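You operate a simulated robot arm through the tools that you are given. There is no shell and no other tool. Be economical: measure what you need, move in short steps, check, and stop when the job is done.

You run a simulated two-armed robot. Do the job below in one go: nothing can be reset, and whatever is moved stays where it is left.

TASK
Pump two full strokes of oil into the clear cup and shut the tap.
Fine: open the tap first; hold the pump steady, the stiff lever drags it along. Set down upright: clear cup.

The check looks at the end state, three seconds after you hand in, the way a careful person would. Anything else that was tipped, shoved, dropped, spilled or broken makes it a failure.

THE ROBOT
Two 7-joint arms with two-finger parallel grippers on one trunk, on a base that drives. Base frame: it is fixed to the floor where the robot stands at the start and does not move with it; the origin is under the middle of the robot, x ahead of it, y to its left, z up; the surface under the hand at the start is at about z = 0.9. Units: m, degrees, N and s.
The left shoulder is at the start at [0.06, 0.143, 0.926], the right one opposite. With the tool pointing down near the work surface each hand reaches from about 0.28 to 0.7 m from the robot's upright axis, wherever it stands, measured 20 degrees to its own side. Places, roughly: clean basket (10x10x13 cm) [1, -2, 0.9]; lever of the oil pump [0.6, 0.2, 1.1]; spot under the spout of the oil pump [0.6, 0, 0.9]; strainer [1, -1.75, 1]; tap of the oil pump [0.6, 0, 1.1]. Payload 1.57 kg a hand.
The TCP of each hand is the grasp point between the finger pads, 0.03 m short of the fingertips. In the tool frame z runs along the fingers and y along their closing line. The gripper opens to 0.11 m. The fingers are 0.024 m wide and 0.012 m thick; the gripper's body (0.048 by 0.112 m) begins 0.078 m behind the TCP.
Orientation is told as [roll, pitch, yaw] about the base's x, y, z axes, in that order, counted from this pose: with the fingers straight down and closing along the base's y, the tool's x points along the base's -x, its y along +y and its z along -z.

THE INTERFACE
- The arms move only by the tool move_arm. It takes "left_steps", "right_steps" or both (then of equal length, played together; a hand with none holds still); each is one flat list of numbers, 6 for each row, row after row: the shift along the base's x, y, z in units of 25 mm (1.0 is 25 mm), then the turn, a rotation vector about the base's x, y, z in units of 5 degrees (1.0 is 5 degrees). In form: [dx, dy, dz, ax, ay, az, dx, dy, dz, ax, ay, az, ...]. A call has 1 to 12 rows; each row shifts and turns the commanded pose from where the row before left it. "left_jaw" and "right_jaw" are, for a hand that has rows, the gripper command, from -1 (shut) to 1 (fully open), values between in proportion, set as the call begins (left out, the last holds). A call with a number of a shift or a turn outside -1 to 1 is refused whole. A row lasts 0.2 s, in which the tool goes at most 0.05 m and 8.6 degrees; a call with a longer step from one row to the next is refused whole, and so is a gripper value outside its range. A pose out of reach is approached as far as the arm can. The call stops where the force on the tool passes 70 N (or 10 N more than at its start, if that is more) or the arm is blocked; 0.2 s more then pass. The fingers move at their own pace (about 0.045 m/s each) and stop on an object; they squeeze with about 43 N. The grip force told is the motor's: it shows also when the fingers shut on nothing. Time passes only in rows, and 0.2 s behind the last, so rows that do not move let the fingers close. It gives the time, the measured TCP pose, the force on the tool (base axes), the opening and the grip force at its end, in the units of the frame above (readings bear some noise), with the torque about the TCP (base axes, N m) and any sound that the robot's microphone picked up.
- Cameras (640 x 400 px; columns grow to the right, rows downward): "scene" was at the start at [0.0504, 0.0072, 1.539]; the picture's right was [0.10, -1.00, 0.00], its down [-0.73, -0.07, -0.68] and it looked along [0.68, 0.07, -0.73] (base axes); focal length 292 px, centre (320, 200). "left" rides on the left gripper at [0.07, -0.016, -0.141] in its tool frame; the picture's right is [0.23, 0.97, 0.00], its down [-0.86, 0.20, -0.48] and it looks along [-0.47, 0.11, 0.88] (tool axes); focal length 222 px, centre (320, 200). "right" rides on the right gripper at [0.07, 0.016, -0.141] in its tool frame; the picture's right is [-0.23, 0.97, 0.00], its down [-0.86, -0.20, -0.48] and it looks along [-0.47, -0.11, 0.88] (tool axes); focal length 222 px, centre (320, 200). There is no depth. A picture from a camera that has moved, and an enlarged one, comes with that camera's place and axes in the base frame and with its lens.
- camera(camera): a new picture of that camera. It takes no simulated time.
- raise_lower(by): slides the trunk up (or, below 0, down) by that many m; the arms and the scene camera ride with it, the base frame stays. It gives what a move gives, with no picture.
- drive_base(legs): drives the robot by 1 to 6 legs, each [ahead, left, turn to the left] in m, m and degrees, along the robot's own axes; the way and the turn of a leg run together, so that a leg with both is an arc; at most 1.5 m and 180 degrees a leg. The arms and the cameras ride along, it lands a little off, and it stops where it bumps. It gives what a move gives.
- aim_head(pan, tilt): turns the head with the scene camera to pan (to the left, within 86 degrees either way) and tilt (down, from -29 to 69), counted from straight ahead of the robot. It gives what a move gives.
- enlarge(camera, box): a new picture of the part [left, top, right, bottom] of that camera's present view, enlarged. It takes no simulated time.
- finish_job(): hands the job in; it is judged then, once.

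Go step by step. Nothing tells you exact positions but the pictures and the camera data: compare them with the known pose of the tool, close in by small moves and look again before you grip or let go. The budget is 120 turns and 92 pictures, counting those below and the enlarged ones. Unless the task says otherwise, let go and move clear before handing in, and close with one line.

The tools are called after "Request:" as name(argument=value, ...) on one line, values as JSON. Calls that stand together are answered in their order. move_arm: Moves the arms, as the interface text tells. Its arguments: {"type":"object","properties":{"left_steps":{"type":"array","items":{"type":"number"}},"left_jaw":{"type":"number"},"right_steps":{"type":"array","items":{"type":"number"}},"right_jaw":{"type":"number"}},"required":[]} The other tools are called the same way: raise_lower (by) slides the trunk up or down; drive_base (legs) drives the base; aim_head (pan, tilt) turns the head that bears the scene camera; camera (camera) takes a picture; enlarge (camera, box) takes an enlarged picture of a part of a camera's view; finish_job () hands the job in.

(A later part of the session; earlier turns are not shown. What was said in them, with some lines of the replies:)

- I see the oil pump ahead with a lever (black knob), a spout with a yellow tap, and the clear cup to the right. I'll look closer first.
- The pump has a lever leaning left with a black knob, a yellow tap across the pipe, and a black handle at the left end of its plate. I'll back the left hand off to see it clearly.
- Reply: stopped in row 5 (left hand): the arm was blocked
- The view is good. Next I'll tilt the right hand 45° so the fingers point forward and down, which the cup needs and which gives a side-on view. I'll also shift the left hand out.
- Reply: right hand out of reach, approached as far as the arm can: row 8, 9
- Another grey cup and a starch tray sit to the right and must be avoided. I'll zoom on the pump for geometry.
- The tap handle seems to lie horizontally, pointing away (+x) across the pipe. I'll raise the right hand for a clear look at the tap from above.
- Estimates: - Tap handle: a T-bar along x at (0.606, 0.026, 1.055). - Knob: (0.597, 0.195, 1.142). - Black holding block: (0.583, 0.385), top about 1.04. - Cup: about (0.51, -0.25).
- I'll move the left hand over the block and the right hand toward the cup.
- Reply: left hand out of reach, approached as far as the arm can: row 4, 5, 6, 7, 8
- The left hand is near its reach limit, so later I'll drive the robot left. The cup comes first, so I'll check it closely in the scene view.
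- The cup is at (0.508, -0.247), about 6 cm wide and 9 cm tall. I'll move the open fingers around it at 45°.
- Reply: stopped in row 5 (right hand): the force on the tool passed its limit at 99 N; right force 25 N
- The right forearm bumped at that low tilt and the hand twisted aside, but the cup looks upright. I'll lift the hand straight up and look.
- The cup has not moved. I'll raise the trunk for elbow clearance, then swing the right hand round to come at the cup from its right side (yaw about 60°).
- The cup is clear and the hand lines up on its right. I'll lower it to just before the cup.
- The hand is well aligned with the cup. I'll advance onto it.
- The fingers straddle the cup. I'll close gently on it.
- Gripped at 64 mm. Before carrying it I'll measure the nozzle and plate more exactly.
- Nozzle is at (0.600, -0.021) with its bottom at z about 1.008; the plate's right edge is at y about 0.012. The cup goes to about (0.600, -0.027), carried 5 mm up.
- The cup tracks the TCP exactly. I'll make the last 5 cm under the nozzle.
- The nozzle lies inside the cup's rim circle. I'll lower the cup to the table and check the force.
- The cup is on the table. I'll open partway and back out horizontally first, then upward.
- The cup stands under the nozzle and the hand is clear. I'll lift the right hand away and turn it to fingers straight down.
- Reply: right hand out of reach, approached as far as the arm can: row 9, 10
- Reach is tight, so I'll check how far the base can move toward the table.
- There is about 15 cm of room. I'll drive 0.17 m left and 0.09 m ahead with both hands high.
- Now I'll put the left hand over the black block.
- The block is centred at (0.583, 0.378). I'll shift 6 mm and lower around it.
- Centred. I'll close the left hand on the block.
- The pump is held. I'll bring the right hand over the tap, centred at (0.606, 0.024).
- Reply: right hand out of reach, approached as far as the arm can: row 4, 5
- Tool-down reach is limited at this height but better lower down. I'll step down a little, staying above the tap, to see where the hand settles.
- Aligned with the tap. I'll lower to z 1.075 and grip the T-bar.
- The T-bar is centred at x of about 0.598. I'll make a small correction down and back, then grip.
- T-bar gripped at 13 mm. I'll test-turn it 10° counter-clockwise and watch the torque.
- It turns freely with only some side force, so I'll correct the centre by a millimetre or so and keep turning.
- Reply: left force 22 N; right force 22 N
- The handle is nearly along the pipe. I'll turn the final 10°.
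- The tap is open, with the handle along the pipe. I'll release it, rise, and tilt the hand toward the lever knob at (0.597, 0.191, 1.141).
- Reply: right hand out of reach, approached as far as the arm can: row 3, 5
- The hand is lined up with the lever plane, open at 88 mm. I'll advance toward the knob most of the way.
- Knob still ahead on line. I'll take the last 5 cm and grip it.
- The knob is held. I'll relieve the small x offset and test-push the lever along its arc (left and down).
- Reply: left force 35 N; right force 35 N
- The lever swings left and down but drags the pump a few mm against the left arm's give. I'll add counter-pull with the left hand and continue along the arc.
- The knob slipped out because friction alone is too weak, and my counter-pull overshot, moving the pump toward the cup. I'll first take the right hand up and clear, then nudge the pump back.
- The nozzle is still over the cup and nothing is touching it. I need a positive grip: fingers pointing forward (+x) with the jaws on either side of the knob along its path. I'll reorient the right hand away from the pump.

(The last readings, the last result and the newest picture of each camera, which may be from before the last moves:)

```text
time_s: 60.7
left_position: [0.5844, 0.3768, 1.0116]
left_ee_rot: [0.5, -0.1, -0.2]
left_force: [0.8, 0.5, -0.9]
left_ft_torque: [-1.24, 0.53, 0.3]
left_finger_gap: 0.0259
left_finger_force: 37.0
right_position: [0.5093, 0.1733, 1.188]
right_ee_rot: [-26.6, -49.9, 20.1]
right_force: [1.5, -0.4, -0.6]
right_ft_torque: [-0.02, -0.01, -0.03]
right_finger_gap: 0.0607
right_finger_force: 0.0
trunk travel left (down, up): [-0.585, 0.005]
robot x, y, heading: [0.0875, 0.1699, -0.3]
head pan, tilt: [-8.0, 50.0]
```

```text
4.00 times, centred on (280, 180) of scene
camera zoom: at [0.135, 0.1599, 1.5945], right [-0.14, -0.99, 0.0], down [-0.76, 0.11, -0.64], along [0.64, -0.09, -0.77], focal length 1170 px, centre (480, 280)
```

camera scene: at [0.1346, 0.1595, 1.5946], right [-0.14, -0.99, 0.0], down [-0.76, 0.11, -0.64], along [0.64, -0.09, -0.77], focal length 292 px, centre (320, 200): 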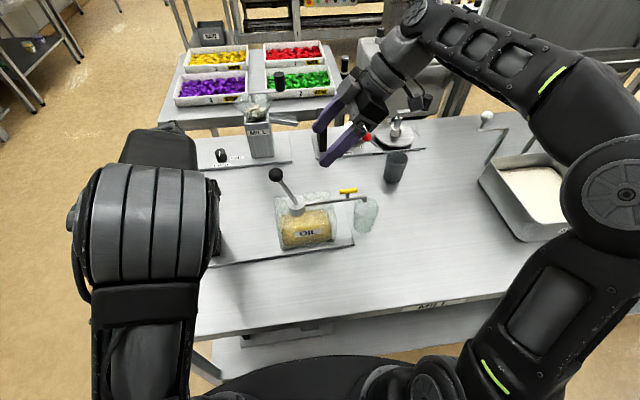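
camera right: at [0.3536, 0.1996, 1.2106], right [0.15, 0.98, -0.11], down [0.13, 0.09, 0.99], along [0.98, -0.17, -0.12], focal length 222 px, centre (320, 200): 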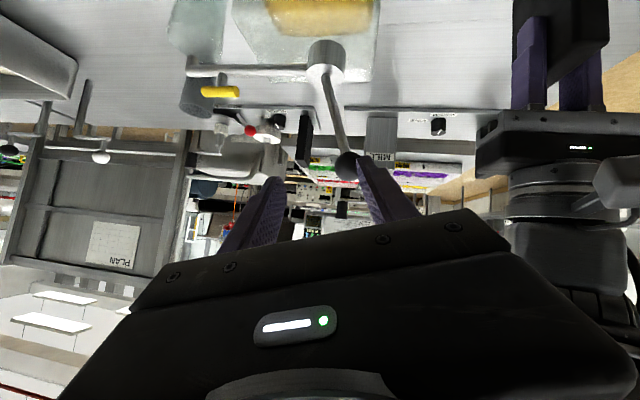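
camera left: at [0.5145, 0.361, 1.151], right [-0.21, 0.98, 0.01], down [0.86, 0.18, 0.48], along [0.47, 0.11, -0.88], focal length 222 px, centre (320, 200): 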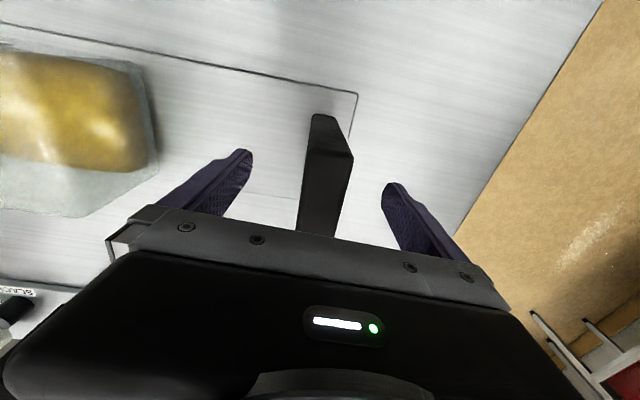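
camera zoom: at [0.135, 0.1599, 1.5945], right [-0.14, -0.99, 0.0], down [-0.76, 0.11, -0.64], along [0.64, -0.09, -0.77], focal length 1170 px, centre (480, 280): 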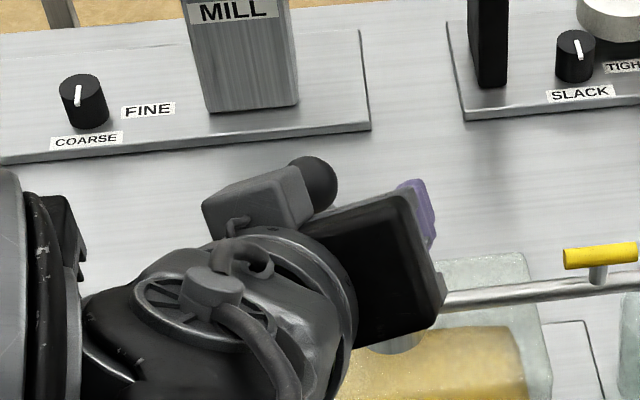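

The knob is at (0.593, 0.184, 1.140). I'll shift 28 mm left to straddle it, then advance along the finger axis partway.

Request:
move_arm(right_steps=[0.1, 0.56, 0, 0, 0, 0, 0.1, 0.56, 0, 0, 0, 0, 0.78, -0.17, -0.48, 0, 0, 0, 0.6, -0.13, -0.37, 0, 0, 0])

Request:
camera(camera="right")

Request:
camera(camera="scene")

```text
time_s: 61.1
left_position: [0.5842, 0.3774, 1.0121]
left_ee_rot: [0.3, -0.2, 0.1]
left_force: [1.7, -1.3, -0.5]
left_ft_torque: [-0.7, 0.37, 0.34]
left_finger_gap: 0.026
left_finger_force: 37.4
right_position: [0.5093, 0.1749, 1.1771]
right_ee_rot: [-24.6, -48.5, 17.6]
right_force: [0.6, -0.6, 0.1]
right_ft_torque: [-0.01, 0.03, 0.03]
right_finger_gap: 0.0607
right_finger_force: 0.1
trunk travel left (down, up): [-0.585, 0.005]
robot x, y, heading: [0.0871, 0.1721, -0.5]
head pan, tilt: [-8.0, 50.0]
stopped in row 2 (right hand): the arm was blocked; the commanded pose is now the measured one
```

```text
26 pictures are left
camera right: at [0.3552, 0.2023, 1.207], right [0.16, 0.98, -0.1], down [0.17, 0.07, 0.98], along [0.97, -0.18, -0.15], focal length 222 px, centre (320, 200)
```

right: 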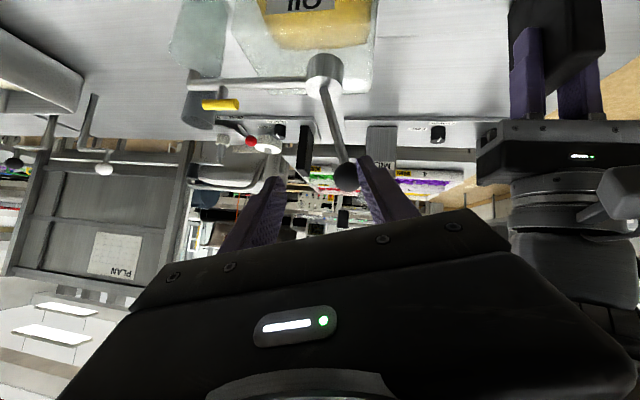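

```text
25 pictures are left
camera scene: at [0.135, 0.1594, 1.5946], right [-0.14, -0.99, 0.0], down [-0.76, 0.11, -0.64], along [0.64, -0.09, -0.77], focal length 292 px, centre (320, 200)
```

scene: 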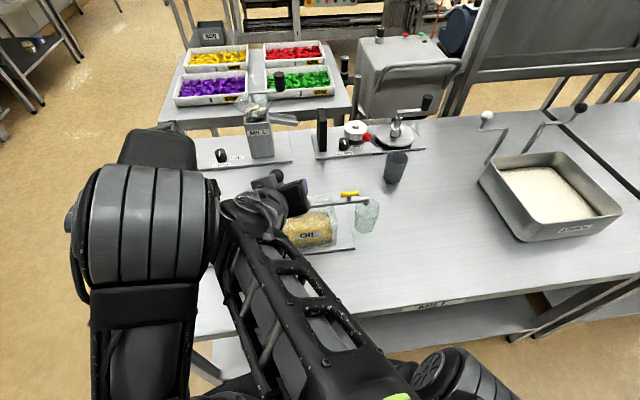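

The right forearm is touching the left forearm in this pose, so I'll abandon it. A better option is pushing the knob with the palm from the upper right (the earlier comfortable pose), since the lever seemed to spring back. I'm reversing out.

Request:
move_arm(right_steps=[0, -1, 0.3, 0.9, 0, 0, 0, -1, 0.3, 0.9, 0, 0, 0, -1, 0.3, 0.9, 0, 0, 0.4, -1, 0.3, 0.9, 0, 0, 0.4, -1, 0.2, 0, 0, 0, 0.4, -1, 0.2, 0, 0, 0, 0.4, -1, 0.2, 0, 0, 0, 0.4, 0, 0.2, 0, 0.5, 0])

Request:
move_arm(right_steps=[0, 0, 0, 0, 0.5, 1, 0, 0, 0, 0, 0.5, 1, 0, 0, 0, 0, 0, 1, 0, 0, 0, 0, 0, 1, 0, 0, 0, 0, 0, 1, 0, 0, 0, 0, 0, 1, 0, 0, 0, 0, 0, 1, 0, 0, 0, 0, 0, 1, 0, 0, 0, 0, 0, 1, 0, 0, 0, 0, 0, 1, 0, 0, 0, 0, 0, 1, 0, 0, 0, 0, 0, 1], right_jaw=0.6)

```text
time_s: 62.9
left_position: [0.5852, 0.3785, 1.0128]
left_ee_rot: [0.4, -0.3, 0.0]
left_force: [0.3, -0.3, 0.3]
left_ft_torque: [-1.26, 0.4, 0.66]
left_finger_gap: 0.0258
left_finger_force: 37.1
right_position: [0.5606, -0.0004, 1.2274]
right_ee_rot: [2.7, -48.3, -3.3]
right_force: [-0.2, 0.1, 0.3]
right_ft_torque: [0.0, 0.0, 0.01]
right_finger_gap: 0.0607
right_finger_force: 0.1
trunk travel left (down, up): [-0.585, 0.005]
robot x, y, heading: [0.0846, 0.1717, -0.0]
head pan, tilt: [-8.0, 50.0]
```

```text
time_s: 65.5
left_position: [0.5846, 0.377, 1.0128]
left_ee_rot: [0.3, -0.3, 0.0]
left_force: [2.0, 1.4, -0.8]
left_ft_torque: [-1.11, 0.36, 0.61]
left_finger_gap: 0.0258
left_finger_force: 37.6
right_position: [0.5605, 0.0003, 1.2275]
right_ee_rot: [2.9, -43.3, 56.5]
right_force: [-0.9, 0.1, -0.2]
right_ft_torque: [-0.02, 0.03, -0.03]
right_finger_gap: 0.0879
right_finger_force: 0.1
trunk travel left (down, up): [-0.585, 0.005]
robot x, y, heading: [0.0909, 0.1716, -0.2]
head pan, tilt: [-8.0, 50.0]
```

Request:
move_arm(right_steps=[0.2, 0, 0, 0, 0, 1, 0.2, 0, 0, 0, 0, 1, 0.2, 0.4, 0, 0, 0, 1, 0.2, 0.8, 0, 0, 0, 1, 0.2, 0.8, 0, 0, 0, 1, 0.2, 0.8, 0, 0, 0, 1, 0.1, 0.8, -0.2, 0, 0, 1, 0, 0.8, -0.3, 0, 0, 0])

Request:
camera(camera="right")

Request:
enlarge(camera="scene", box=[230, 130, 390, 230])

```text
time_s: 67.3
left_position: [0.5853, 0.3778, 1.0125]
left_ee_rot: [0.5, -0.3, 0.0]
left_force: [1.1, 1.6, 1.2]
left_ft_torque: [-1.52, 0.32, 0.52]
left_finger_gap: 0.0259
left_finger_force: 36.9
right_position: [0.592, 0.1113, 1.2158]
right_ee_rot: [3.1, -43.3, 91.6]
right_force: [0.6, 0.5, 0.3]
right_ft_torque: [0.02, -0.01, -0.01]
right_finger_gap: 0.088
right_finger_force: 0.0
trunk travel left (down, up): [-0.585, 0.005]
robot x, y, heading: [0.0855, 0.1722, 0.2]
head pan, tilt: [-8.0, 50.0]
```

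```text
24 pictures are left
camera right: at [0.5858, -0.0388, 1.2733], right [-0.98, 0.1, 0.19], down [0.22, 0.31, 0.93], along [0.04, 0.95, -0.32], focal length 222 px, centre (320, 200)
```

right: 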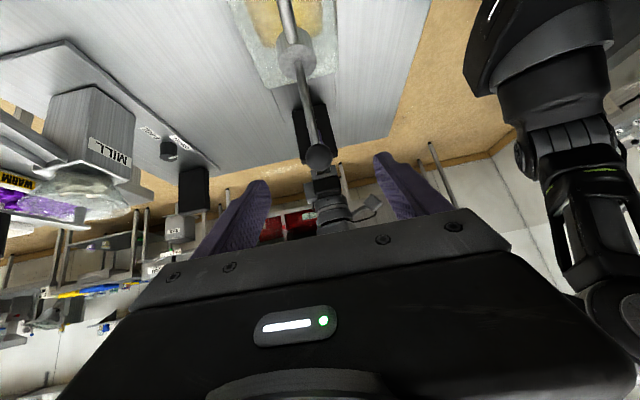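

```text
4.00 times, centred on (310, 180) of scene
camera zoom: at [0.1347, 0.1597, 1.5946], right [-0.14, -0.99, 0.0], down [-0.76, 0.11, -0.64], along [0.64, -0.09, -0.77], focal length 1170 px, centre (360, 280)
```

zoom: 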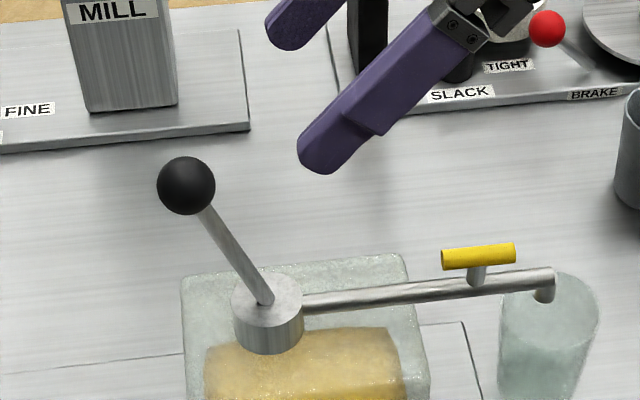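

Knob at (0.588, 0.190, 1.144). I'll slide the open fingers past it until the palm is close.

Request:
move_arm(right_steps=[-0.16, 0.28, 0.24, 0, 0, 0, 0, 0.65, -0.7, 0, 0, 0, 0, 0.65, -0.7, 0, 0, 0, 0, 0.65, -0.7, 0, 0, 0, 0, 0.65, -0.7, 0, 0, 0, 0, 0.65, -0.7, 0, 0, 0, 0, 0.5, -0.54, 0, 0, 0])

Request:
enlarge(camera="scene", box=[190, 130, 350, 230])

```text
time_s: 68.9
left_position: [0.5849, 0.3774, 1.0125]
left_ee_rot: [0.4, -0.4, -0.1]
left_force: [2.1, 1.3, 0.2]
left_ft_torque: [-1.22, 0.21, 0.6]
left_finger_gap: 0.0259
left_finger_force: 37.1
right_position: [0.5844, 0.2095, 1.1207]
right_ee_rot: [3.1, -43.3, 91.5]
right_force: [0.7, 1.0, 1.0]
right_ft_torque: [-0.04, -0.01, -0.01]
right_finger_gap: 0.088
right_finger_force: 0.2
trunk travel left (down, up): [-0.585, 0.005]
robot x, y, heading: [0.0867, 0.1663, -0.1]
head pan, tilt: [-8.0, 50.0]
```

```text
4.00 times, centred on (270, 180) of scene
camera zoom: at [0.1348, 0.1597, 1.5946], right [-0.14, -0.99, 0.0], down [-0.76, 0.11, -0.64], along [0.64, -0.09, -0.77], focal length 1170 px, centre (520, 280)
```

zoom: 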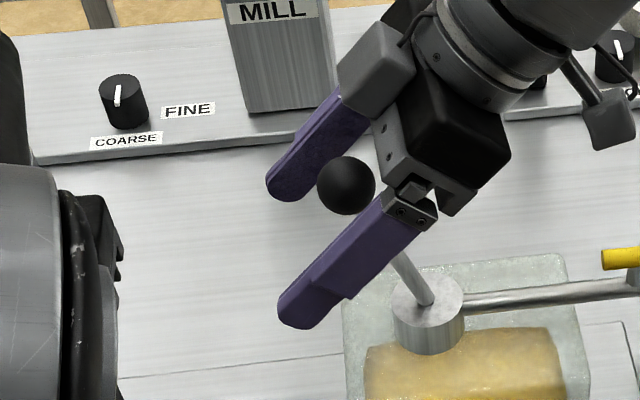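

The knob is between the fingers just ahead of the palm. I'll close in until the palm touches it.

Request:
move_arm(right_steps=[0, 0.35, -0.36, 0, 0, 0, 0, 0.25, -0.26, 0, 0, 0, 0, 0.25, -0.26, 0, 0, 0], right_jaw=-0.2)

```text
time_s: 69.7
left_position: [0.5845, 0.3775, 1.0134]
left_ee_rot: [0.4, -0.2, -0.1]
left_force: [2.6, 1.8, 0.4]
left_ft_torque: [-1.18, 0.12, 0.56]
left_finger_gap: 0.026
left_finger_force: 36.6
right_position: [0.5882, 0.2316, 1.0989]
right_ee_rot: [3.1, -43.3, 91.6]
right_force: [-0.5, -0.9, -0.6]
right_ft_torque: [0.03, 0.0, -0.01]
right_finger_gap: 0.0443
right_finger_force: 0.1
trunk travel left (down, up): [-0.585, 0.005]
robot x, y, heading: [0.0935, 0.1707, -0.2]
head pan, tilt: [-8.0, 50.0]
```

Request:
move_arm(right_steps=[0, 0.36, -0.15, 0, 0, 0, 0, 0.36, -0.17, 0, 0, 0, 0, 0.35, -0.2, 0, 0, 0, 0, 0.33, -0.22, 0, 0, 0])

Request:
enlarge(camera="scene", box=[190, 130, 350, 230])

```text
time_s: 70.3
left_position: [0.5808, 0.3873, 1.0113]
left_ee_rot: [1.1, -0.1, 1.0]
left_force: [1.9, 7.9, -0.1]
left_ft_torque: [-2.28, -0.1, 0.66]
left_finger_gap: 0.0265
left_finger_force: 37.9
right_position: [0.5914, 0.2441, 1.0986]
right_ee_rot: [2.0, -43.4, 91.7]
right_force: [-6.4, -9.3, 11.0]
right_ft_torque: [-0.11, -0.25, -0.28]
right_finger_gap: 0.0455
right_finger_force: 0.9
trunk travel left (down, up): [-0.585, 0.005]
robot x, y, heading: [0.0911, 0.174, 0.1]
head pan, tilt: [-8.0, 50.0]
stopped in row 3 (right hand): the force on the tool passed its limit at 82 N (the readings are from after the stop); the commanded pose is now the measured one
```

```text
4.00 times, centred on (270, 180) of scene
camera zoom: at [0.1327, 0.1589, 1.5948], right [-0.14, -0.99, 0.0], down [-0.76, 0.11, -0.64], along [0.64, -0.09, -0.77], focal length 1170 px, centre (520, 280)
```

zoom: 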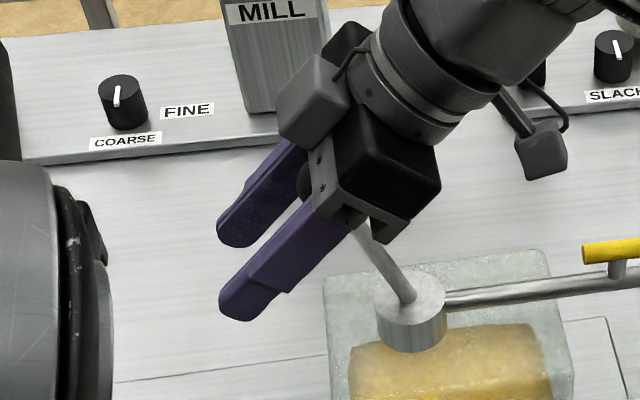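

The pump was dragged about 1 cm and the lever did not swing, so it seems to be against its stop on the left. I'll grip the knob and test the other direction (rightward) gently.

Request:
move_arm(right_steps=[0, -0.15, 0.05, 0, 0, 0, 0, -0.15, 0.05, 0, 0, 0, 0, 0, 0, 0, 0, 0, 0, 0, 0, 0, 0, 0], right_jaw=-1)

Request:
move_arm(right_steps=[0, -0.3, 0.08, 0, 0, 0, 0, -0.3, 0.06, 0, 0, 0, 0, 0, 0, 0, 0, 0])

Request:
enlarge(camera="scene", box=[190, 130, 350, 230])

```text
time_s: 71.3
left_position: [0.5819, 0.3843, 1.0122]
left_ee_rot: [0.9, -0.2, 0.5]
left_force: [12.2, -13.3, 14.5]
left_ft_torque: [-2.35, 0.68, 0.76]
left_finger_gap: 0.0271
left_finger_force: 37.8
right_position: [0.5907, 0.2366, 1.101]
right_ee_rot: [2.3, -43.3, 91.6]
right_force: [-14.7, 13.8, -3.6]
right_ft_torque: [0.52, -0.51, -0.51]
right_finger_gap: 0.0308
right_finger_force: 39.4
trunk travel left (down, up): [-0.585, 0.005]
robot x, y, heading: [0.0844, 0.1697, -0.1]
head pan, tilt: [-8.0, 50.0]
```

```text
time_s: 72.1
left_position: [0.5821, 0.3848, 1.0126]
left_ee_rot: [0.8, -0.3, 0.8]
left_force: [13.5, -16.4, 18.2]
left_ft_torque: [-2.36, 0.16, 0.85]
left_finger_gap: 0.027
left_finger_force: 37.7
right_position: [0.5922, 0.2211, 1.1053]
right_ee_rot: [2.3, -43.4, 91.6]
right_force: [-14.0, 13.1, -3.6]
right_ft_torque: [0.69, -0.48, -0.57]
right_finger_gap: 0.0308
right_finger_force: 39.6
trunk travel left (down, up): [-0.585, 0.005]
robot x, y, heading: [0.0909, 0.1712, 0.1]
head pan, tilt: [-8.0, 50.0]
```

```text
4.00 times, centred on (270, 180) of scene
camera zoom: at [0.1327, 0.1581, 1.5947], right [-0.14, -0.99, 0.0], down [-0.76, 0.11, -0.64], along [0.64, -0.09, -0.77], focal length 1170 px, centre (520, 280)
```

zoom: 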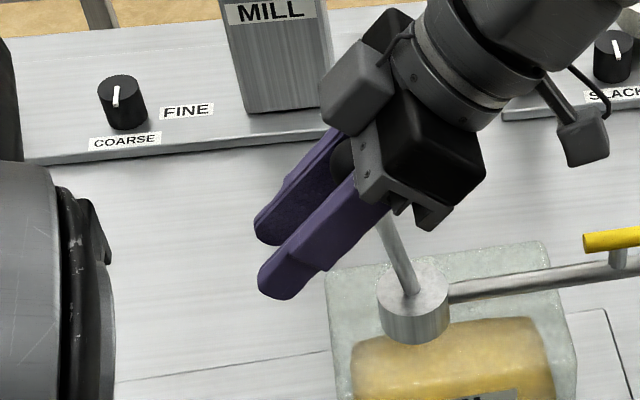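

The lever moves rightward at a modest 13 N while the pump stays put, so that is the stroke direction. I'll continue along its arc while easing the pump back with the left hand.

Request:
move_arm(left_steps=[0, -0.1, 0, 0, 0, 0, 0, -0.1, 0, 0, 0, 0, 0, 0, 0, 0, 0, 0, 0, 0, 0, 0, 0, 0], right_steps=[0, -0.37, 0.03, 0, 0, 0, 0, -0.37, 0.03, 0, 0, 0, 0, -0.37, -0.03, 0, 0, 0, 0, -0.37, -0.03, 0, 0, 0])

Request:
move_arm(right_steps=[0, -0.36, -0.1, 0, 0, 0, 0, -0.36, -0.1, 0, 0, 0, 0, -0.34, -0.15, 0, 0, 0, 0, -0.34, -0.16, 0, 0, 0])

Request:
enlarge(camera="scene", box=[230, 130, 390, 230])

```text
time_s: 73.1
left_position: [0.5806, 0.3829, 1.0127]
left_ee_rot: [1.1, -0.3, 0.9]
left_force: [4.3, 0.7, 17.7]
left_ft_torque: [-2.02, -2.3, 1.64]
left_finger_gap: 0.0273
left_finger_force: 37.9
right_position: [0.592, 0.1851, 1.1048]
right_ee_rot: [1.9, -43.3, 91.7]
right_force: [-3.1, 11.0, 13.0]
right_ft_torque: [0.06, -0.26, -0.11]
right_finger_gap: 0.0306
right_finger_force: 39.9
trunk travel left (down, up): [-0.585, 0.005]
robot x, y, heading: [0.0883, 0.1734, -0.1]
head pan, tilt: [-8.0, 50.0]
```

```text
time_s: 74.1
left_position: [0.5801, 0.3825, 1.0115]
left_ee_rot: [1.1, 0.0, 0.7]
left_force: [0.5, 6.8, 14.3]
left_ft_torque: [-2.26, 0.18, 0.86]
left_finger_gap: 0.0276
left_finger_force: 37.6
right_position: [0.5926, 0.1504, 1.091]
right_ee_rot: [2.1, -43.3, 91.5]
right_force: [1.0, 5.8, 19.4]
right_ft_torque: [0.02, 0.1, 0.04]
right_finger_gap: 0.0309
right_finger_force: 39.6
trunk travel left (down, up): [-0.585, 0.005]
robot x, y, heading: [0.09, 0.1692, 0.0]
head pan, tilt: [-8.0, 50.0]
```

```text
4.00 times, centred on (310, 180) of scene
camera zoom: at [0.1317, 0.1609, 1.5948], right [-0.14, -0.99, 0.0], down [-0.76, 0.11, -0.64], along [0.64, -0.09, -0.76], focal length 1170 px, centre (360, 280)
```

zoom: 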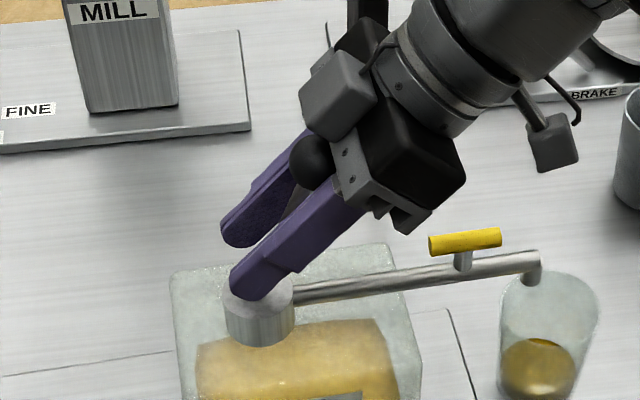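

Oil is flowing into the cup, so the stroke direction is right. I'll continue carefully, watching the fingertips near the pump cap.

Request:
move_arm(right_steps=[0, -0.31, -0.18, 0, 0, 0, 0, -0.31, -0.2, 0, 0, 0, 0, 0, 0, 0, 0, 0])

```text
time_s: 74.9
left_position: [0.5811, 0.3786, 1.0107]
left_ee_rot: [1.0, -0.1, 0.6]
left_force: [-3.7, -9.8, 20.7]
left_ft_torque: [-2.38, 0.13, 0.78]
left_finger_gap: 0.027
left_finger_force: 37.4
right_position: [0.5909, 0.1331, 1.0789]
right_ee_rot: [2.5, -43.1, 91.4]
right_force: [2.7, 11.7, -13.5]
right_ft_torque: [0.08, -1.5, -0.72]
right_finger_gap: 0.0123
right_finger_force: 29.3
trunk travel left (down, up): [-0.585, 0.005]
robot x, y, heading: [0.0889, 0.1728, -0.2]
head pan, tilt: [-8.0, 50.0]
```

Request:
enlarge(camera="scene", box=[230, 130, 390, 230])

Request:
camera(camera="right")

```text
4.00 times, centred on (310, 180) of scene
camera zoom: at [0.1333, 0.1586, 1.5944], right [-0.14, -0.99, 0.0], down [-0.76, 0.11, -0.64], along [0.64, -0.09, -0.77], focal length 1170 px, centre (360, 280)
```

zoom: 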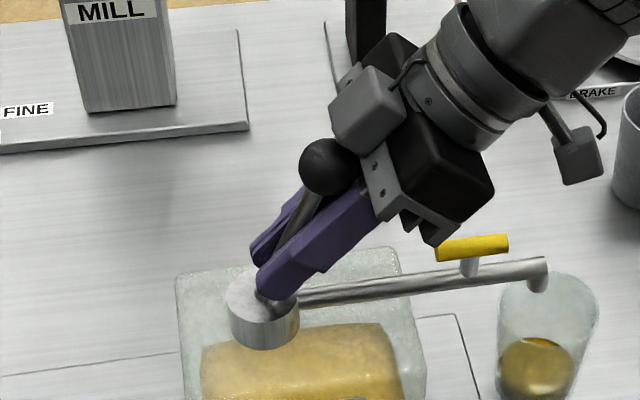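

```text
17 pictures are left
camera right: at [0.5835, -0.0165, 1.1352], right [-0.98, 0.11, 0.18], down [0.21, 0.31, 0.93], along [0.05, 0.95, -0.32], focal length 222 px, centre (320, 200)
```

right: 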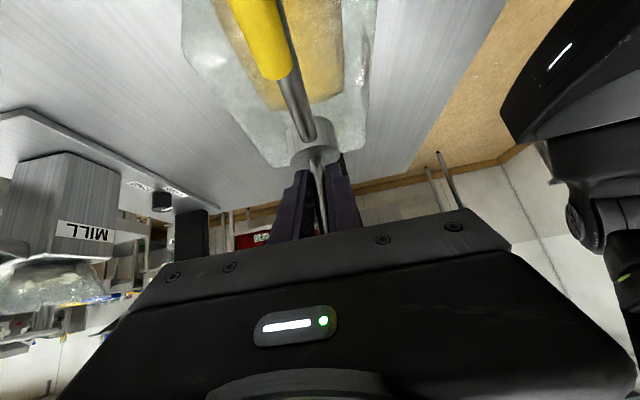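

The fingers slid down onto the shaft and the lever sits at about -23°, its end stop not yet confirmed. I'll reopen, move up to centre on the knob (0.588, 0.111, 1.146), and regrip.

Request:
move_arm(right_steps=[0, 0, 0, 0, 0, 0, 0, 0, 0, 0, 0, 0, 0, -0.29, 0.85, 0, 0, 0, 0, -0.29, 0.85, 0, 0, 0, 0, -0.28, 0.85, 0, 0, 0], right_jaw=-0.1)

Request:
move_arm(right_steps=[0, 0, 0, 0, 0, 0, 0, 0, 0, 0, 0, 0, 0, 0, 0, 0, 0, 0], right_jaw=-1)

Request:
enlarge(camera="scene", box=[230, 130, 390, 230])

```text
time_s: 76.1
left_position: [0.582, 0.3816, 1.0101]
left_ee_rot: [1.2, -0.2, 0.7]
left_force: [0.5, -4.8, 8.2]
left_ft_torque: [-2.33, 0.16, 0.72]
left_finger_gap: 0.027
left_finger_force: 37.0
right_position: [0.5899, 0.1112, 1.1431]
right_ee_rot: [2.3, -43.4, 91.4]
right_force: [-0.1, 0.4, 0.8]
right_ft_torque: [-0.01, -0.03, 0.04]
right_finger_gap: 0.0496
right_finger_force: 0.0
trunk travel left (down, up): [-0.585, 0.005]
robot x, y, heading: [0.0862, 0.1676, 0.0]
head pan, tilt: [-8.0, 50.0]
```

```text
time_s: 76.9
left_position: [0.5824, 0.3816, 1.0106]
left_ee_rot: [1.2, -0.1, 0.7]
left_force: [2.8, -2.9, 1.9]
left_ft_torque: [-2.31, 0.07, 0.84]
left_finger_gap: 0.0269
left_finger_force: 37.7
right_position: [0.5911, 0.1119, 1.1434]
right_ee_rot: [2.2, -43.4, 91.5]
right_force: [-2.9, -2.0, 3.2]
right_ft_torque: [-0.09, 0.04, -0.03]
right_finger_gap: 0.0308
right_finger_force: 30.1
trunk travel left (down, up): [-0.585, 0.005]
robot x, y, heading: [0.089, 0.1688, -0.2]
head pan, tilt: [-8.0, 50.0]
```

```text
4.00 times, centred on (310, 180) of scene
camera zoom: at [0.1337, 0.1584, 1.5946], right [-0.14, -0.99, 0.0], down [-0.76, 0.11, -0.64], along [0.64, -0.09, -0.77], focal length 1170 px, centre (360, 280)
```

zoom: 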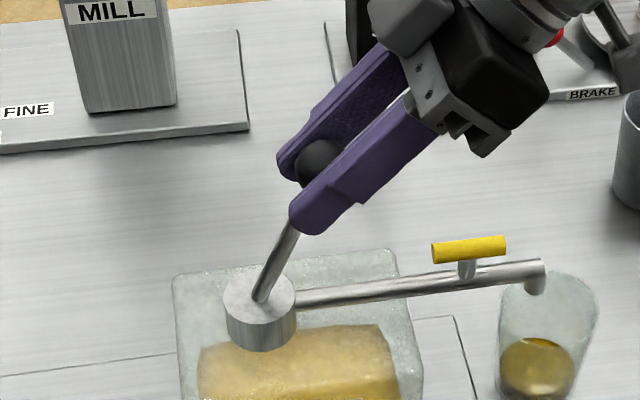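

Regripped on the knob. I'll push it further right along the arc to find the stop.

Request:
move_arm(right_steps=[0, -0.3, -0.13, 0, 0, 0, 0, -0.3, -0.15, 0, 0, 0])

```text
time_s: 77.5
left_position: [0.5821, 0.3799, 1.0117]
left_ee_rot: [0.8, -0.2, 0.6]
left_force: [1.4, -21.5, 11.1]
left_ft_torque: [-2.13, -0.04, 0.74]
left_finger_gap: 0.0266
left_finger_force: 38.0
right_position: [0.5909, 0.1035, 1.1403]
right_ee_rot: [1.9, -43.7, 92.0]
right_force: [3.5, 31.2, 16.1]
right_ft_torque: [0.07, -0.03, 0.04]
right_finger_gap: 0.0313
right_finger_force: 40.2
trunk travel left (down, up): [-0.585, 0.005]
robot x, y, heading: [0.0878, 0.1689, -0.1]
head pan, tilt: [-8.0, 50.0]
```

Force rises to 35 N with hardly any motion, so this is the stop and half of stroke one is done. I'll return the lever along its arc.

Request:
move_arm(right_steps=[0, 0.6, 0.22, 0, 0, 0, 0, 0.44, 0.14, 0, 0, 0, 0, 0.44, 0.14, 0, 0, 0, 0, 0.46, 0.04, 0, 0, 0, 0, 0.46, 0.04, 0, 0, 0])

Request:
move_arm(right_steps=[0, 0.46, -0.04, 0, 0, 0, 0, 0.46, -0.04, 0, 0, 0, 0, 0.34, -0.1, 0, 0, 0, 0, 0.34, -0.1, 0, 0, 0, 0, 0.3, -0.12, 0, 0, 0])

Request:
enlarge(camera="scene", box=[230, 130, 390, 230])

```text
time_s: 78.7
left_position: [0.5823, 0.3829, 1.0109]
left_ee_rot: [1.2, -0.2, 0.7]
left_force: [4.6, 21.4, 3.5]
left_ft_torque: [-2.72, -0.17, 1.18]
left_finger_gap: 0.0268
left_finger_force: 38.2
right_position: [0.5929, 0.1572, 1.1512]
right_ee_rot: [2.2, -43.3, 91.4]
right_force: [-4.5, -15.7, 0.4]
right_ft_torque: [-0.98, -0.02, 0.1]
right_finger_gap: 0.0311
right_finger_force: 40.0
trunk travel left (down, up): [-0.585, 0.005]
robot x, y, heading: [0.0873, 0.1701, -0.2]
head pan, tilt: [-8.0, 50.0]
```

```text
time_s: 79.9
left_position: [0.5811, 0.3808, 1.0117]
left_ee_rot: [1.3, -0.2, 0.6]
left_force: [10.2, 22.8, 0.1]
left_ft_torque: [-2.11, -0.09, 0.89]
left_finger_gap: 0.0277
left_finger_force: 38.1
right_position: [0.5942, 0.2024, 1.1433]
right_ee_rot: [1.9, -43.4, 91.4]
right_force: [-10.1, -28.6, 20.5]
right_ft_torque: [-0.14, 0.03, -0.06]
right_finger_gap: 0.0312
right_finger_force: 39.8
trunk travel left (down, up): [-0.585, 0.005]
robot x, y, heading: [0.0883, 0.17, -0.2]
head pan, tilt: [-8.0, 50.0]
```

```text
4.00 times, centred on (310, 180) of scene
camera zoom: at [0.1325, 0.158, 1.5949], right [-0.14, -0.99, 0.0], down [-0.76, 0.11, -0.64], along [0.64, -0.09, -0.77], focal length 1170 px, centre (360, 280)
```

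zoom: 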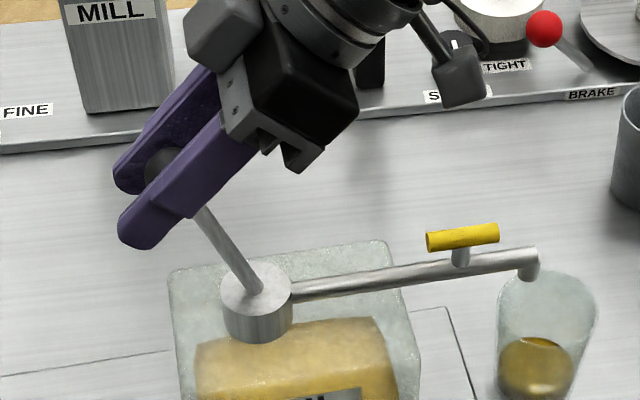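

The lever is back at its start stop and the oil level didn't change on the return. Now the second stroke, the same path reversed.

Request:
move_arm(right_steps=[0, -0.3, 0.12, 0, 0, 0, 0, -0.34, 0.1, 0, 0, 0, 0, -0.34, 0.1, 0, 0, 0, 0, -0.46, 0.04, 0, 0, 0, 0, -0.46, 0.04, 0, 0, 0])

Request:
move_arm(right_steps=[0, -0.46, -0.04, 0, 0, 0, 0, -0.46, -0.04, 0, 0, 0, 0, -0.44, -0.14, 0, 0, 0, 0, -0.44, -0.14, 0, 0, 0, 0, -0.3, -0.12, 0, 0, 0, 0, -0.3, -0.12, 0, 0, 0])

Request:
enlarge(camera="scene", box=[230, 130, 390, 230])

```text
time_s: 81.1
left_position: [0.5828, 0.3785, 1.0106]
left_ee_rot: [0.9, -0.1, 0.8]
left_force: [6.0, -20.2, 3.1]
left_ft_torque: [-2.27, -0.1, 0.89]
left_finger_gap: 0.0265
left_finger_force: 38.1
right_position: [0.5915, 0.1579, 1.1537]
right_ee_rot: [2.1, -43.5, 91.6]
right_force: [-6.0, 15.4, 1.5]
right_ft_torque: [1.07, 0.07, -0.07]
right_finger_gap: 0.0311
right_finger_force: 40.1
trunk travel left (down, up): [-0.585, 0.005]
robot x, y, heading: [0.0868, 0.1677, -0.4]
head pan, tilt: [-8.0, 50.0]
```

```text
time_s: 82.5
left_position: [0.5832, 0.3788, 1.0105]
left_ee_rot: [0.7, -0.1, 0.7]
left_force: [0.9, -30.1, 10.8]
left_ft_torque: [-1.91, -0.56, 0.77]
left_finger_gap: 0.0263
left_finger_force: 37.6
right_position: [0.5935, 0.1023, 1.1417]
right_ee_rot: [1.9, -43.8, 91.8]
right_force: [9.8, 33.7, 11.2]
right_ft_torque: [0.06, -0.04, 0.0]
right_finger_gap: 0.0311
right_finger_force: 39.9
trunk travel left (down, up): [-0.585, 0.005]
robot x, y, heading: [0.0849, 0.1691, -0.0]
head pan, tilt: [-8.0, 50.0]
```

```text
4.00 times, centred on (310, 180) of scene
camera zoom: at [0.1341, 0.1603, 1.595], right [-0.14, -0.99, 0.0], down [-0.76, 0.11, -0.64], along [0.64, -0.09, -0.77], focal length 1170 px, centre (360, 280)
```

zoom: 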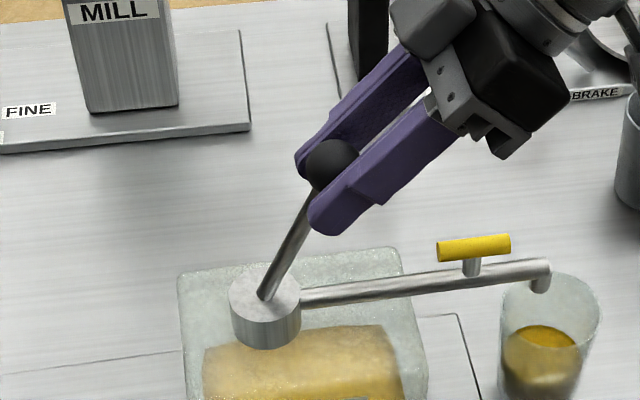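

The oil level has roughly doubled, so two strokes are delivered. I'll return the lever to its rest stop and release the knob there.

Request:
move_arm(right_steps=[0, 0.6, 0.22, 0, 0, 0, 0, 0.44, 0.14, 0, 0, 0, 0, 0.44, 0.14, 0, 0, 0, 0, 0.46, 0.04, 0, 0, 0, 0, 0.46, 0.04, 0, 0, 0, 0, 0.46, -0.04, 0, 0, 0, 0, 0.46, -0.04, 0, 0, 0, 0, 0.34, -0.1, 0, 0, 0, 0, 0.3, -0.1, 0, 0, 0])

Request:
move_arm(right_steps=[0, 0, 0, 0, 0, 0, 0, 0, 0, 0, 0, 0, 0, 0, 0, 0, 0, 0, 0, -0.65, 0.7, 0, 0, 0, 0, -0.65, 0.7, 0, 0, 0, 0, -0.65, 0.7, 0, 0, 0, 0, -0.65, 0.5, 0, 0, 0], right_jaw=0.5)

Request:
enlarge(camera="scene", box=[230, 140, 390, 240])

```text
time_s: 84.5
left_position: [0.5824, 0.3812, 1.0107]
left_ee_rot: [1.1, -0.1, 0.7]
left_force: [7.4, 14.2, 2.4]
left_ft_torque: [-2.53, 0.8, 0.81]
left_finger_gap: 0.0272
left_finger_force: 37.8
right_position: [0.5938, 0.1958, 1.1436]
right_ee_rot: [2.4, -43.4, 91.5]
right_force: [-9.6, -14.2, 1.0]
right_ft_torque: [-0.95, 0.07, 0.08]
right_finger_gap: 0.0312
right_finger_force: 39.6
trunk travel left (down, up): [-0.585, 0.005]
robot x, y, heading: [0.0865, 0.1691, -0.1]
head pan, tilt: [-8.0, 50.0]
```

```text
time_s: 86.1
left_position: [0.5816, 0.381, 1.0108]
left_ee_rot: [1.1, -0.1, 0.7]
left_force: [1.6, -3.7, 1.9]
left_ft_torque: [-2.2, -0.12, 0.92]
left_finger_gap: 0.0268
left_finger_force: 37.3
right_position: [0.5942, 0.1282, 1.2064]
right_ee_rot: [2.2, -43.4, 91.5]
right_force: [-0.1, -0.4, -0.3]
right_ft_torque: [0.01, 0.0, 0.0]
right_finger_gap: 0.0825
right_finger_force: 0.1
trunk travel left (down, up): [-0.585, 0.005]
robot x, y, heading: [0.0878, 0.1701, -0.3]
head pan, tilt: [-8.0, 50.0]
```

```text
4.00 times, centred on (310, 190) of scene
camera zoom: at [0.1343, 0.1586, 1.5946], right [-0.14, -0.99, 0.0], down [-0.76, 0.11, -0.64], along [0.64, -0.09, -0.77], focal length 1170 px, centre (360, 240)
```

zoom: 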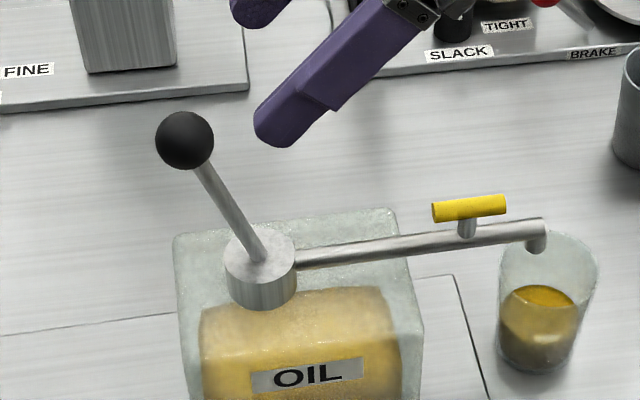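

The lever is at rest and the oil is in the cup. Next I'll set the right hand upright over the tap at (0.597, 0.026) to close it.

Request:
move_arm(right_steps=[0.01, -0.45, -0.1, -0.96, 0, 0, 0.01, -0.45, -0.2, -0.96, 0, 0, 0.01, -0.45, -0.3, -0.96, 0, 0, 0.01, -0.45, -0.4, -0.96, 0, 0, 0.01, -0.45, -0.4, -0.96, 0, 0, 0.01, -0.45, -0.4, -0.96, 0, 0, 0.01, -0.45, -0.4, -0.96, 0, 0, 0.01, -0.45, -0.4, -0.96, 0, 0, 0.01, -0.45, -0.4, -0.96, 0, 0], right_jaw=0)

Request:
enlarge(camera="right", box=[220, 80, 420, 220])

```text
time_s: 88.1
left_position: [0.5828, 0.3813, 1.0105]
left_ee_rot: [1.1, 0.0, 0.7]
left_force: [2.4, -0.6, 1.7]
left_ft_torque: [-2.33, 0.28, 0.76]
left_finger_gap: 0.0268
left_finger_force: 37.0
right_position: [0.594, 0.0312, 1.1333]
right_ee_rot: [3.1, -0.1, 91.0]
right_force: [-0.3, 0.0, -0.8]
right_ft_torque: [-0.01, -0.01, 0.0]
right_finger_gap: 0.0552
right_finger_force: 0.0
trunk travel left (down, up): [-0.585, 0.005]
robot x, y, heading: [0.0859, 0.1716, -0.2]
head pan, tilt: [-8.0, 50.0]
```

```text
2.86 times, centred on (320, 150) of right
camera zoom: at [0.586, -0.0393, 1.2763], right [-0.98, 0.21, 0.06], down [0.21, 0.86, 0.47], along [0.05, 0.47, -0.88], focal length 635 px, centre (320, 343)
```

zoom: 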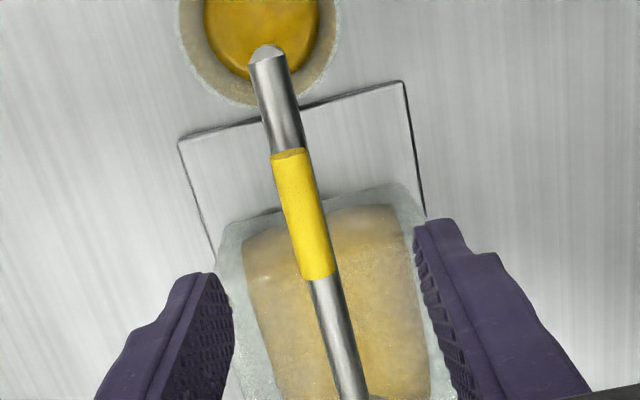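

Handle centred at (0.593, 0.026). I'll lower and grip it.

Request:
move_arm(right_steps=[-0.02, -0.1, -0.82, 0, 0, 0, -0.02, -0.1, -0.82, 0, 0, 0, 0, 0, -0.78, 0, 0, 0, 0, 0, 0, 0, 0, 0])

Request:
move_arm(right_steps=[0, 0, 0, 0, 0, 0, 0, 0, 0, 0, 0, 0, 0, 0, 0, 0, 0, 0, 0, 0, 0, 0, 0, 0], right_jaw=-1)

Request:
enlarge(camera="right", box=[220, 80, 420, 220])

```text
time_s: 89.1
left_position: [0.5831, 0.3799, 1.0108]
left_ee_rot: [1.0, -0.1, 0.7]
left_force: [2.3, -0.4, 1.2]
left_ft_torque: [-2.25, -0.09, 0.87]
left_finger_gap: 0.0265
left_finger_force: 38.0
right_position: [0.5924, 0.0259, 1.0722]
right_ee_rot: [3.4, -0.1, 91.0]
right_force: [0.6, -0.9, 0.4]
right_ft_torque: [0.0, -0.01, 0.0]
right_finger_gap: 0.0549
right_finger_force: 0.0
trunk travel left (down, up): [-0.585, 0.005]
robot x, y, heading: [0.0829, 0.1687, 0.0]
head pan, tilt: [-8.0, 50.0]
```

```text
time_s: 90.1
left_position: [0.5835, 0.3817, 1.0109]
left_ee_rot: [1.0, 0.0, 0.8]
left_force: [0.3, 0.4, 4.3]
left_ft_torque: [-2.26, 0.36, 0.47]
left_finger_gap: 0.0267
left_finger_force: 38.0
right_position: [0.5933, 0.026, 1.0726]
right_ee_rot: [3.2, -0.2, 91.0]
right_force: [3.8, 0.3, 1.9]
right_ft_torque: [-0.06, -0.44, 0.01]
right_finger_gap: 0.0129
right_finger_force: 26.4
trunk travel left (down, up): [-0.585, 0.005]
robot x, y, heading: [0.0864, 0.1728, -0.2]
head pan, tilt: [-8.0, 50.0]
```

```text
2.86 times, centred on (320, 150) of right
camera zoom: at [0.5856, -0.045, 1.2155], right [-0.98, 0.21, 0.05], down [0.21, 0.86, 0.47], along [0.05, 0.47, -0.88], focal length 635 px, centre (320, 343)
```

zoom: 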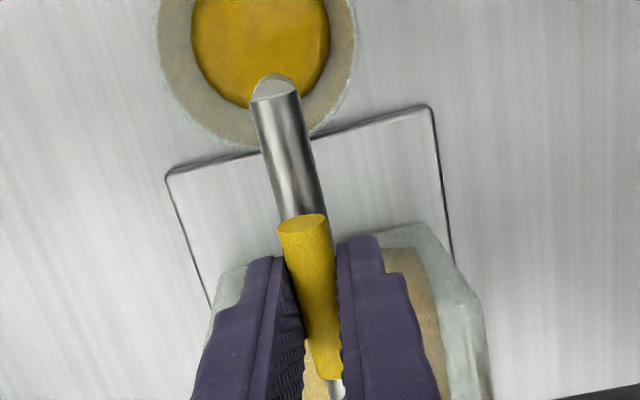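

Gripped. I'll turn it back clockwise by 90° in stages.

Request:
move_arm(right_steps=[0, 0, 0, 0, 0, -1, 0, 0, 0, 0, 0, -1, 0, 0, 0, 0, 0, -1, 0, 0, 0, 0, 0, -1, 0, 0, 0, 0, 0, -1, 0, 0, 0, 0, 0, -1])

Request:
move_arm(right_steps=[0, 0, 0, 0, 0, -1, 0, 0, 0, 0, 0, -1, 0, 0, 0, 0, 0, -1, 0, 0, 0, 0, 0, -1, 0, 0, 0, 0, 0, -1, 0, 0, 0, 0, 0, -1])

```text
time_s: 91.5
left_position: [0.5808, 0.3816, 1.0112]
left_ee_rot: [1.2, -0.1, 0.7]
left_force: [2.1, 3.7, 0.6]
left_ft_torque: [-2.13, 0.45, 0.54]
left_finger_gap: 0.0269
left_finger_force: 37.1
right_position: [0.5921, 0.0261, 1.0735]
right_ee_rot: [3.2, -0.1, 60.9]
right_force: [-3.6, -7.6, 3.4]
right_ft_torque: [-0.21, -0.31, 0.01]
right_finger_gap: 0.0127
right_finger_force: 29.5
trunk travel left (down, up): [-0.585, 0.005]
robot x, y, heading: [0.0897, 0.1705, -0.2]
head pan, tilt: [-8.0, 50.0]
```

```text
time_s: 92.9
left_position: [0.5834, 0.381, 1.0107]
left_ee_rot: [1.1, -0.2, 0.7]
left_force: [1.7, 6.3, 5.5]
left_ft_torque: [-2.22, 0.0, 0.66]
left_finger_gap: 0.027
left_finger_force: 37.8
right_position: [0.5928, 0.0266, 1.0726]
right_ee_rot: [3.4, -0.2, 31.0]
right_force: [-1.4, -5.0, -2.3]
right_ft_torque: [-0.58, -0.04, -0.01]
right_finger_gap: 0.0126
right_finger_force: 30.1
trunk travel left (down, up): [-0.585, 0.005]
robot x, y, heading: [0.0877, 0.1686, 0.3]
head pan, tilt: [-8.0, 50.0]
```

Request:
move_arm(right_steps=[0, 0, 0, 0, 0, -1, 0, 0, 0, 0, 0, -1, 0, 0, 0, 0, 0, -1, 0, 0, 0, 0, 0, -1, 0, 0, 0, 0, 0, -1, 0, 0, 0, 0, 0, -1, 0, 0, 0, 0, 0, -0.4])

Request:
enlarge(camera="right", box=[220, 80, 420, 220])

```text
time_s: 94.5
left_position: [0.5825, 0.381, 1.0109]
left_ee_rot: [1.1, -0.1, 0.8]
left_force: [4.4, 12.1, 0.6]
left_ft_torque: [-2.25, -0.45, 0.81]
left_finger_gap: 0.0267
left_finger_force: 37.8
right_position: [0.5928, 0.0243, 1.073]
right_ee_rot: [3.1, -0.2, -1.0]
right_force: [-1.6, -14.7, -0.6]
right_ft_torque: [-0.39, 0.38, 0.7]
right_finger_gap: 0.013
right_finger_force: 30.2
trunk travel left (down, up): [-0.585, 0.005]
robot x, y, heading: [0.0901, 0.1711, -0.0]
head pan, tilt: [-8.0, 50.0]
```

```text
2.86 times, centred on (320, 150) of right
camera zoom: at [0.5225, 0.0348, 1.2156], right [0.24, 0.97, 0.05], down [0.85, -0.24, 0.47], along [0.47, -0.07, -0.88], focal length 635 px, centre (320, 343)
```

zoom: 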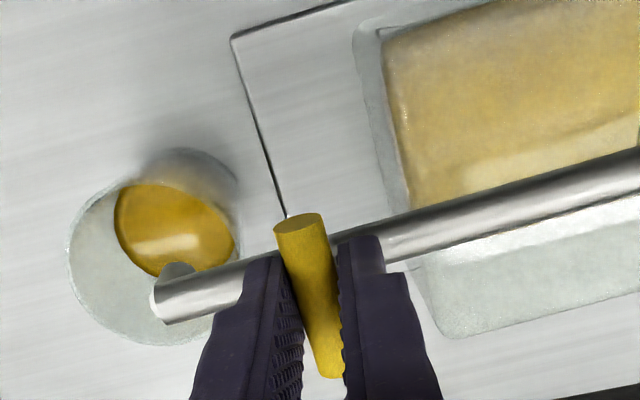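

The torque rises at the end stop and the handle is square across the pipe, so the tap is shut. I'll release and lift straight up.

Request:
move_arm(right_steps=[0, 0, 0, 0, 0, 0, 0, 0, 0, 0, 0, 0, 0, 0, 0, 0, 0, 0, 0, 0, 0.6, 0, 0, 0, 0, -0.3, 1, 0, 0, 0, -0.5, -0.6, 1, 0, 0, 0, -0.5, -1, 0.5, 0, 0, 0, -0.5, -1, 0, 0, 0, 0], right_jaw=0)

Request:
move_arm(left_steps=[0, 0, 0, 0, 0, 0, 0, 0, 0, 0, 0, 0, 0, 0, 0, 0, 0, 0, 0, 0, 0, 0, 0, 0, 0, 0, 0, 0, 0, 0], left_jaw=0.6)

Request:
camera(camera="left")

Request:
enlarge(camera="scene", box=[200, 130, 440, 280])

```text
time_s: 96.3
left_position: [0.5818, 0.3803, 1.0108]
left_ee_rot: [1.0, -0.1, 0.7]
left_force: [0.9, -3.9, 0.7]
left_ft_torque: [-2.32, -0.04, 0.6]
left_finger_gap: 0.0268
left_finger_force: 37.7
right_position: [0.557, -0.0454, 1.152]
right_ee_rot: [3.3, -0.3, -0.9]
right_force: [-0.2, -0.8, -0.1]
right_ft_torque: [0.02, -0.01, -0.02]
right_finger_gap: 0.055
right_finger_force: 0.0
trunk travel left (down, up): [-0.585, 0.005]
robot x, y, heading: [0.0862, 0.1696, -0.1]
head pan, tilt: [-8.0, 50.0]
```

```text
time_s: 97.5
left_position: [0.5813, 0.3817, 1.0114]
left_ee_rot: [1.1, -0.2, 0.6]
left_force: [0.1, 0.6, 0.0]
left_ft_torque: [-0.02, 0.0, 0.04]
left_finger_gap: 0.0881
left_finger_force: 0.1
right_position: [0.5579, -0.0447, 1.1524]
right_ee_rot: [3.2, -0.2, -0.9]
right_force: [1.4, -0.6, 0.2]
right_ft_torque: [0.03, -0.04, -0.02]
right_finger_gap: 0.0551
right_finger_force: 0.0
trunk travel left (down, up): [-0.585, 0.005]
robot x, y, heading: [0.0857, 0.1678, -0.2]
head pan, tilt: [-8.0, 50.0]
```

```text
9 pictures are left
camera left: at [0.5125, 0.3607, 1.1509], right [-0.24, 0.97, 0.02], down [0.85, 0.2, 0.48], along [0.47, 0.13, -0.88], focal length 222 px, centre (320, 200)
```

left: 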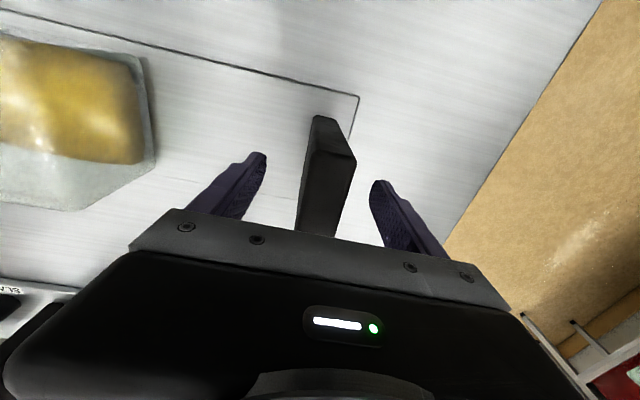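

```text
2.67 times, centred on (320, 205) of scene
camera zoom: at [0.1342, 0.1589, 1.5946], right [-0.14, -0.99, 0.0], down [-0.76, 0.11, -0.64], along [0.64, -0.09, -0.77], focal length 780 px, centre (320, 187)
```

zoom: 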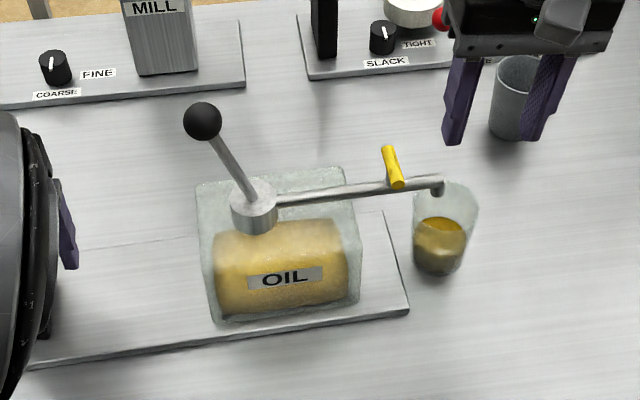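

The left hand is open around the block. I'll lift it straight up and shift the right hand back clear of the cup.

Request:
move_arm(left_steps=[0, 0, 0.8, 0, 0, 0, 0, 0, 0.9, 0, 0, 0, 0, 0, 0.9, 0, 0, 0, 0, 0, 0.9, 0, 0, 0, 0, 0, 0.9, 0, 0, 0], right_steps=[-0.6, -0.6, 0, 0, 0, 0, -0.6, -0.6, 0, 0, 0, 0, -0.6, -0.6, 0, 0, 0, 0, 0, -0.6, 0, 0, 0, 0, 0, 0, 0, 0, 0, 0])

Request:
camera(camera="scene")

```text
time_s: 98.7
left_position: [0.5828, 0.3808, 1.1218]
left_ee_rot: [1.1, -0.1, 0.8]
left_force: [-0.7, 0.2, -0.2]
left_ft_torque: [0.02, -0.04, 0.0]
left_finger_gap: 0.0882
left_finger_force: 0.0
right_position: [0.5124, -0.1065, 1.1522]
right_ee_rot: [3.2, -0.2, -0.8]
right_force: [0.1, 0.2, 0.4]
right_ft_torque: [-0.01, -0.01, 0.01]
right_finger_gap: 0.0551
right_finger_force: 0.0
trunk travel left (down, up): [-0.585, 0.005]
robot x, y, heading: [0.0867, 0.1677, -0.2]
head pan, tilt: [-8.0, 50.0]
```

```text
7 pictures are left
camera scene: at [0.1337, 0.1591, 1.5946], right [-0.14, -0.99, 0.0], down [-0.76, 0.11, -0.64], along [0.64, -0.09, -0.77], focal length 292 px, centre (320, 200)
```

scene: 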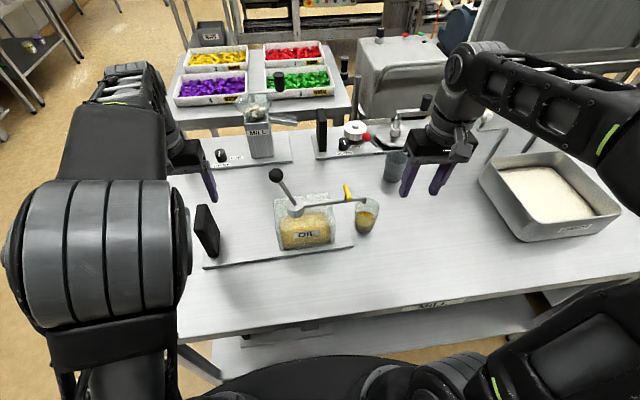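

Both hands are clear, the cup is upright with the oil, the tap is shut and the pump is about where it started. I'm handing in.

Request:
finish_job()

```text
The job is handed in.
```

I pumped two full strokes of oil into the clear cup, shut the tap and handed the job in; the cup stands upright under the spout, though the pump shifted up to about 1 cm during the work and ended within a few millimetres of its start.
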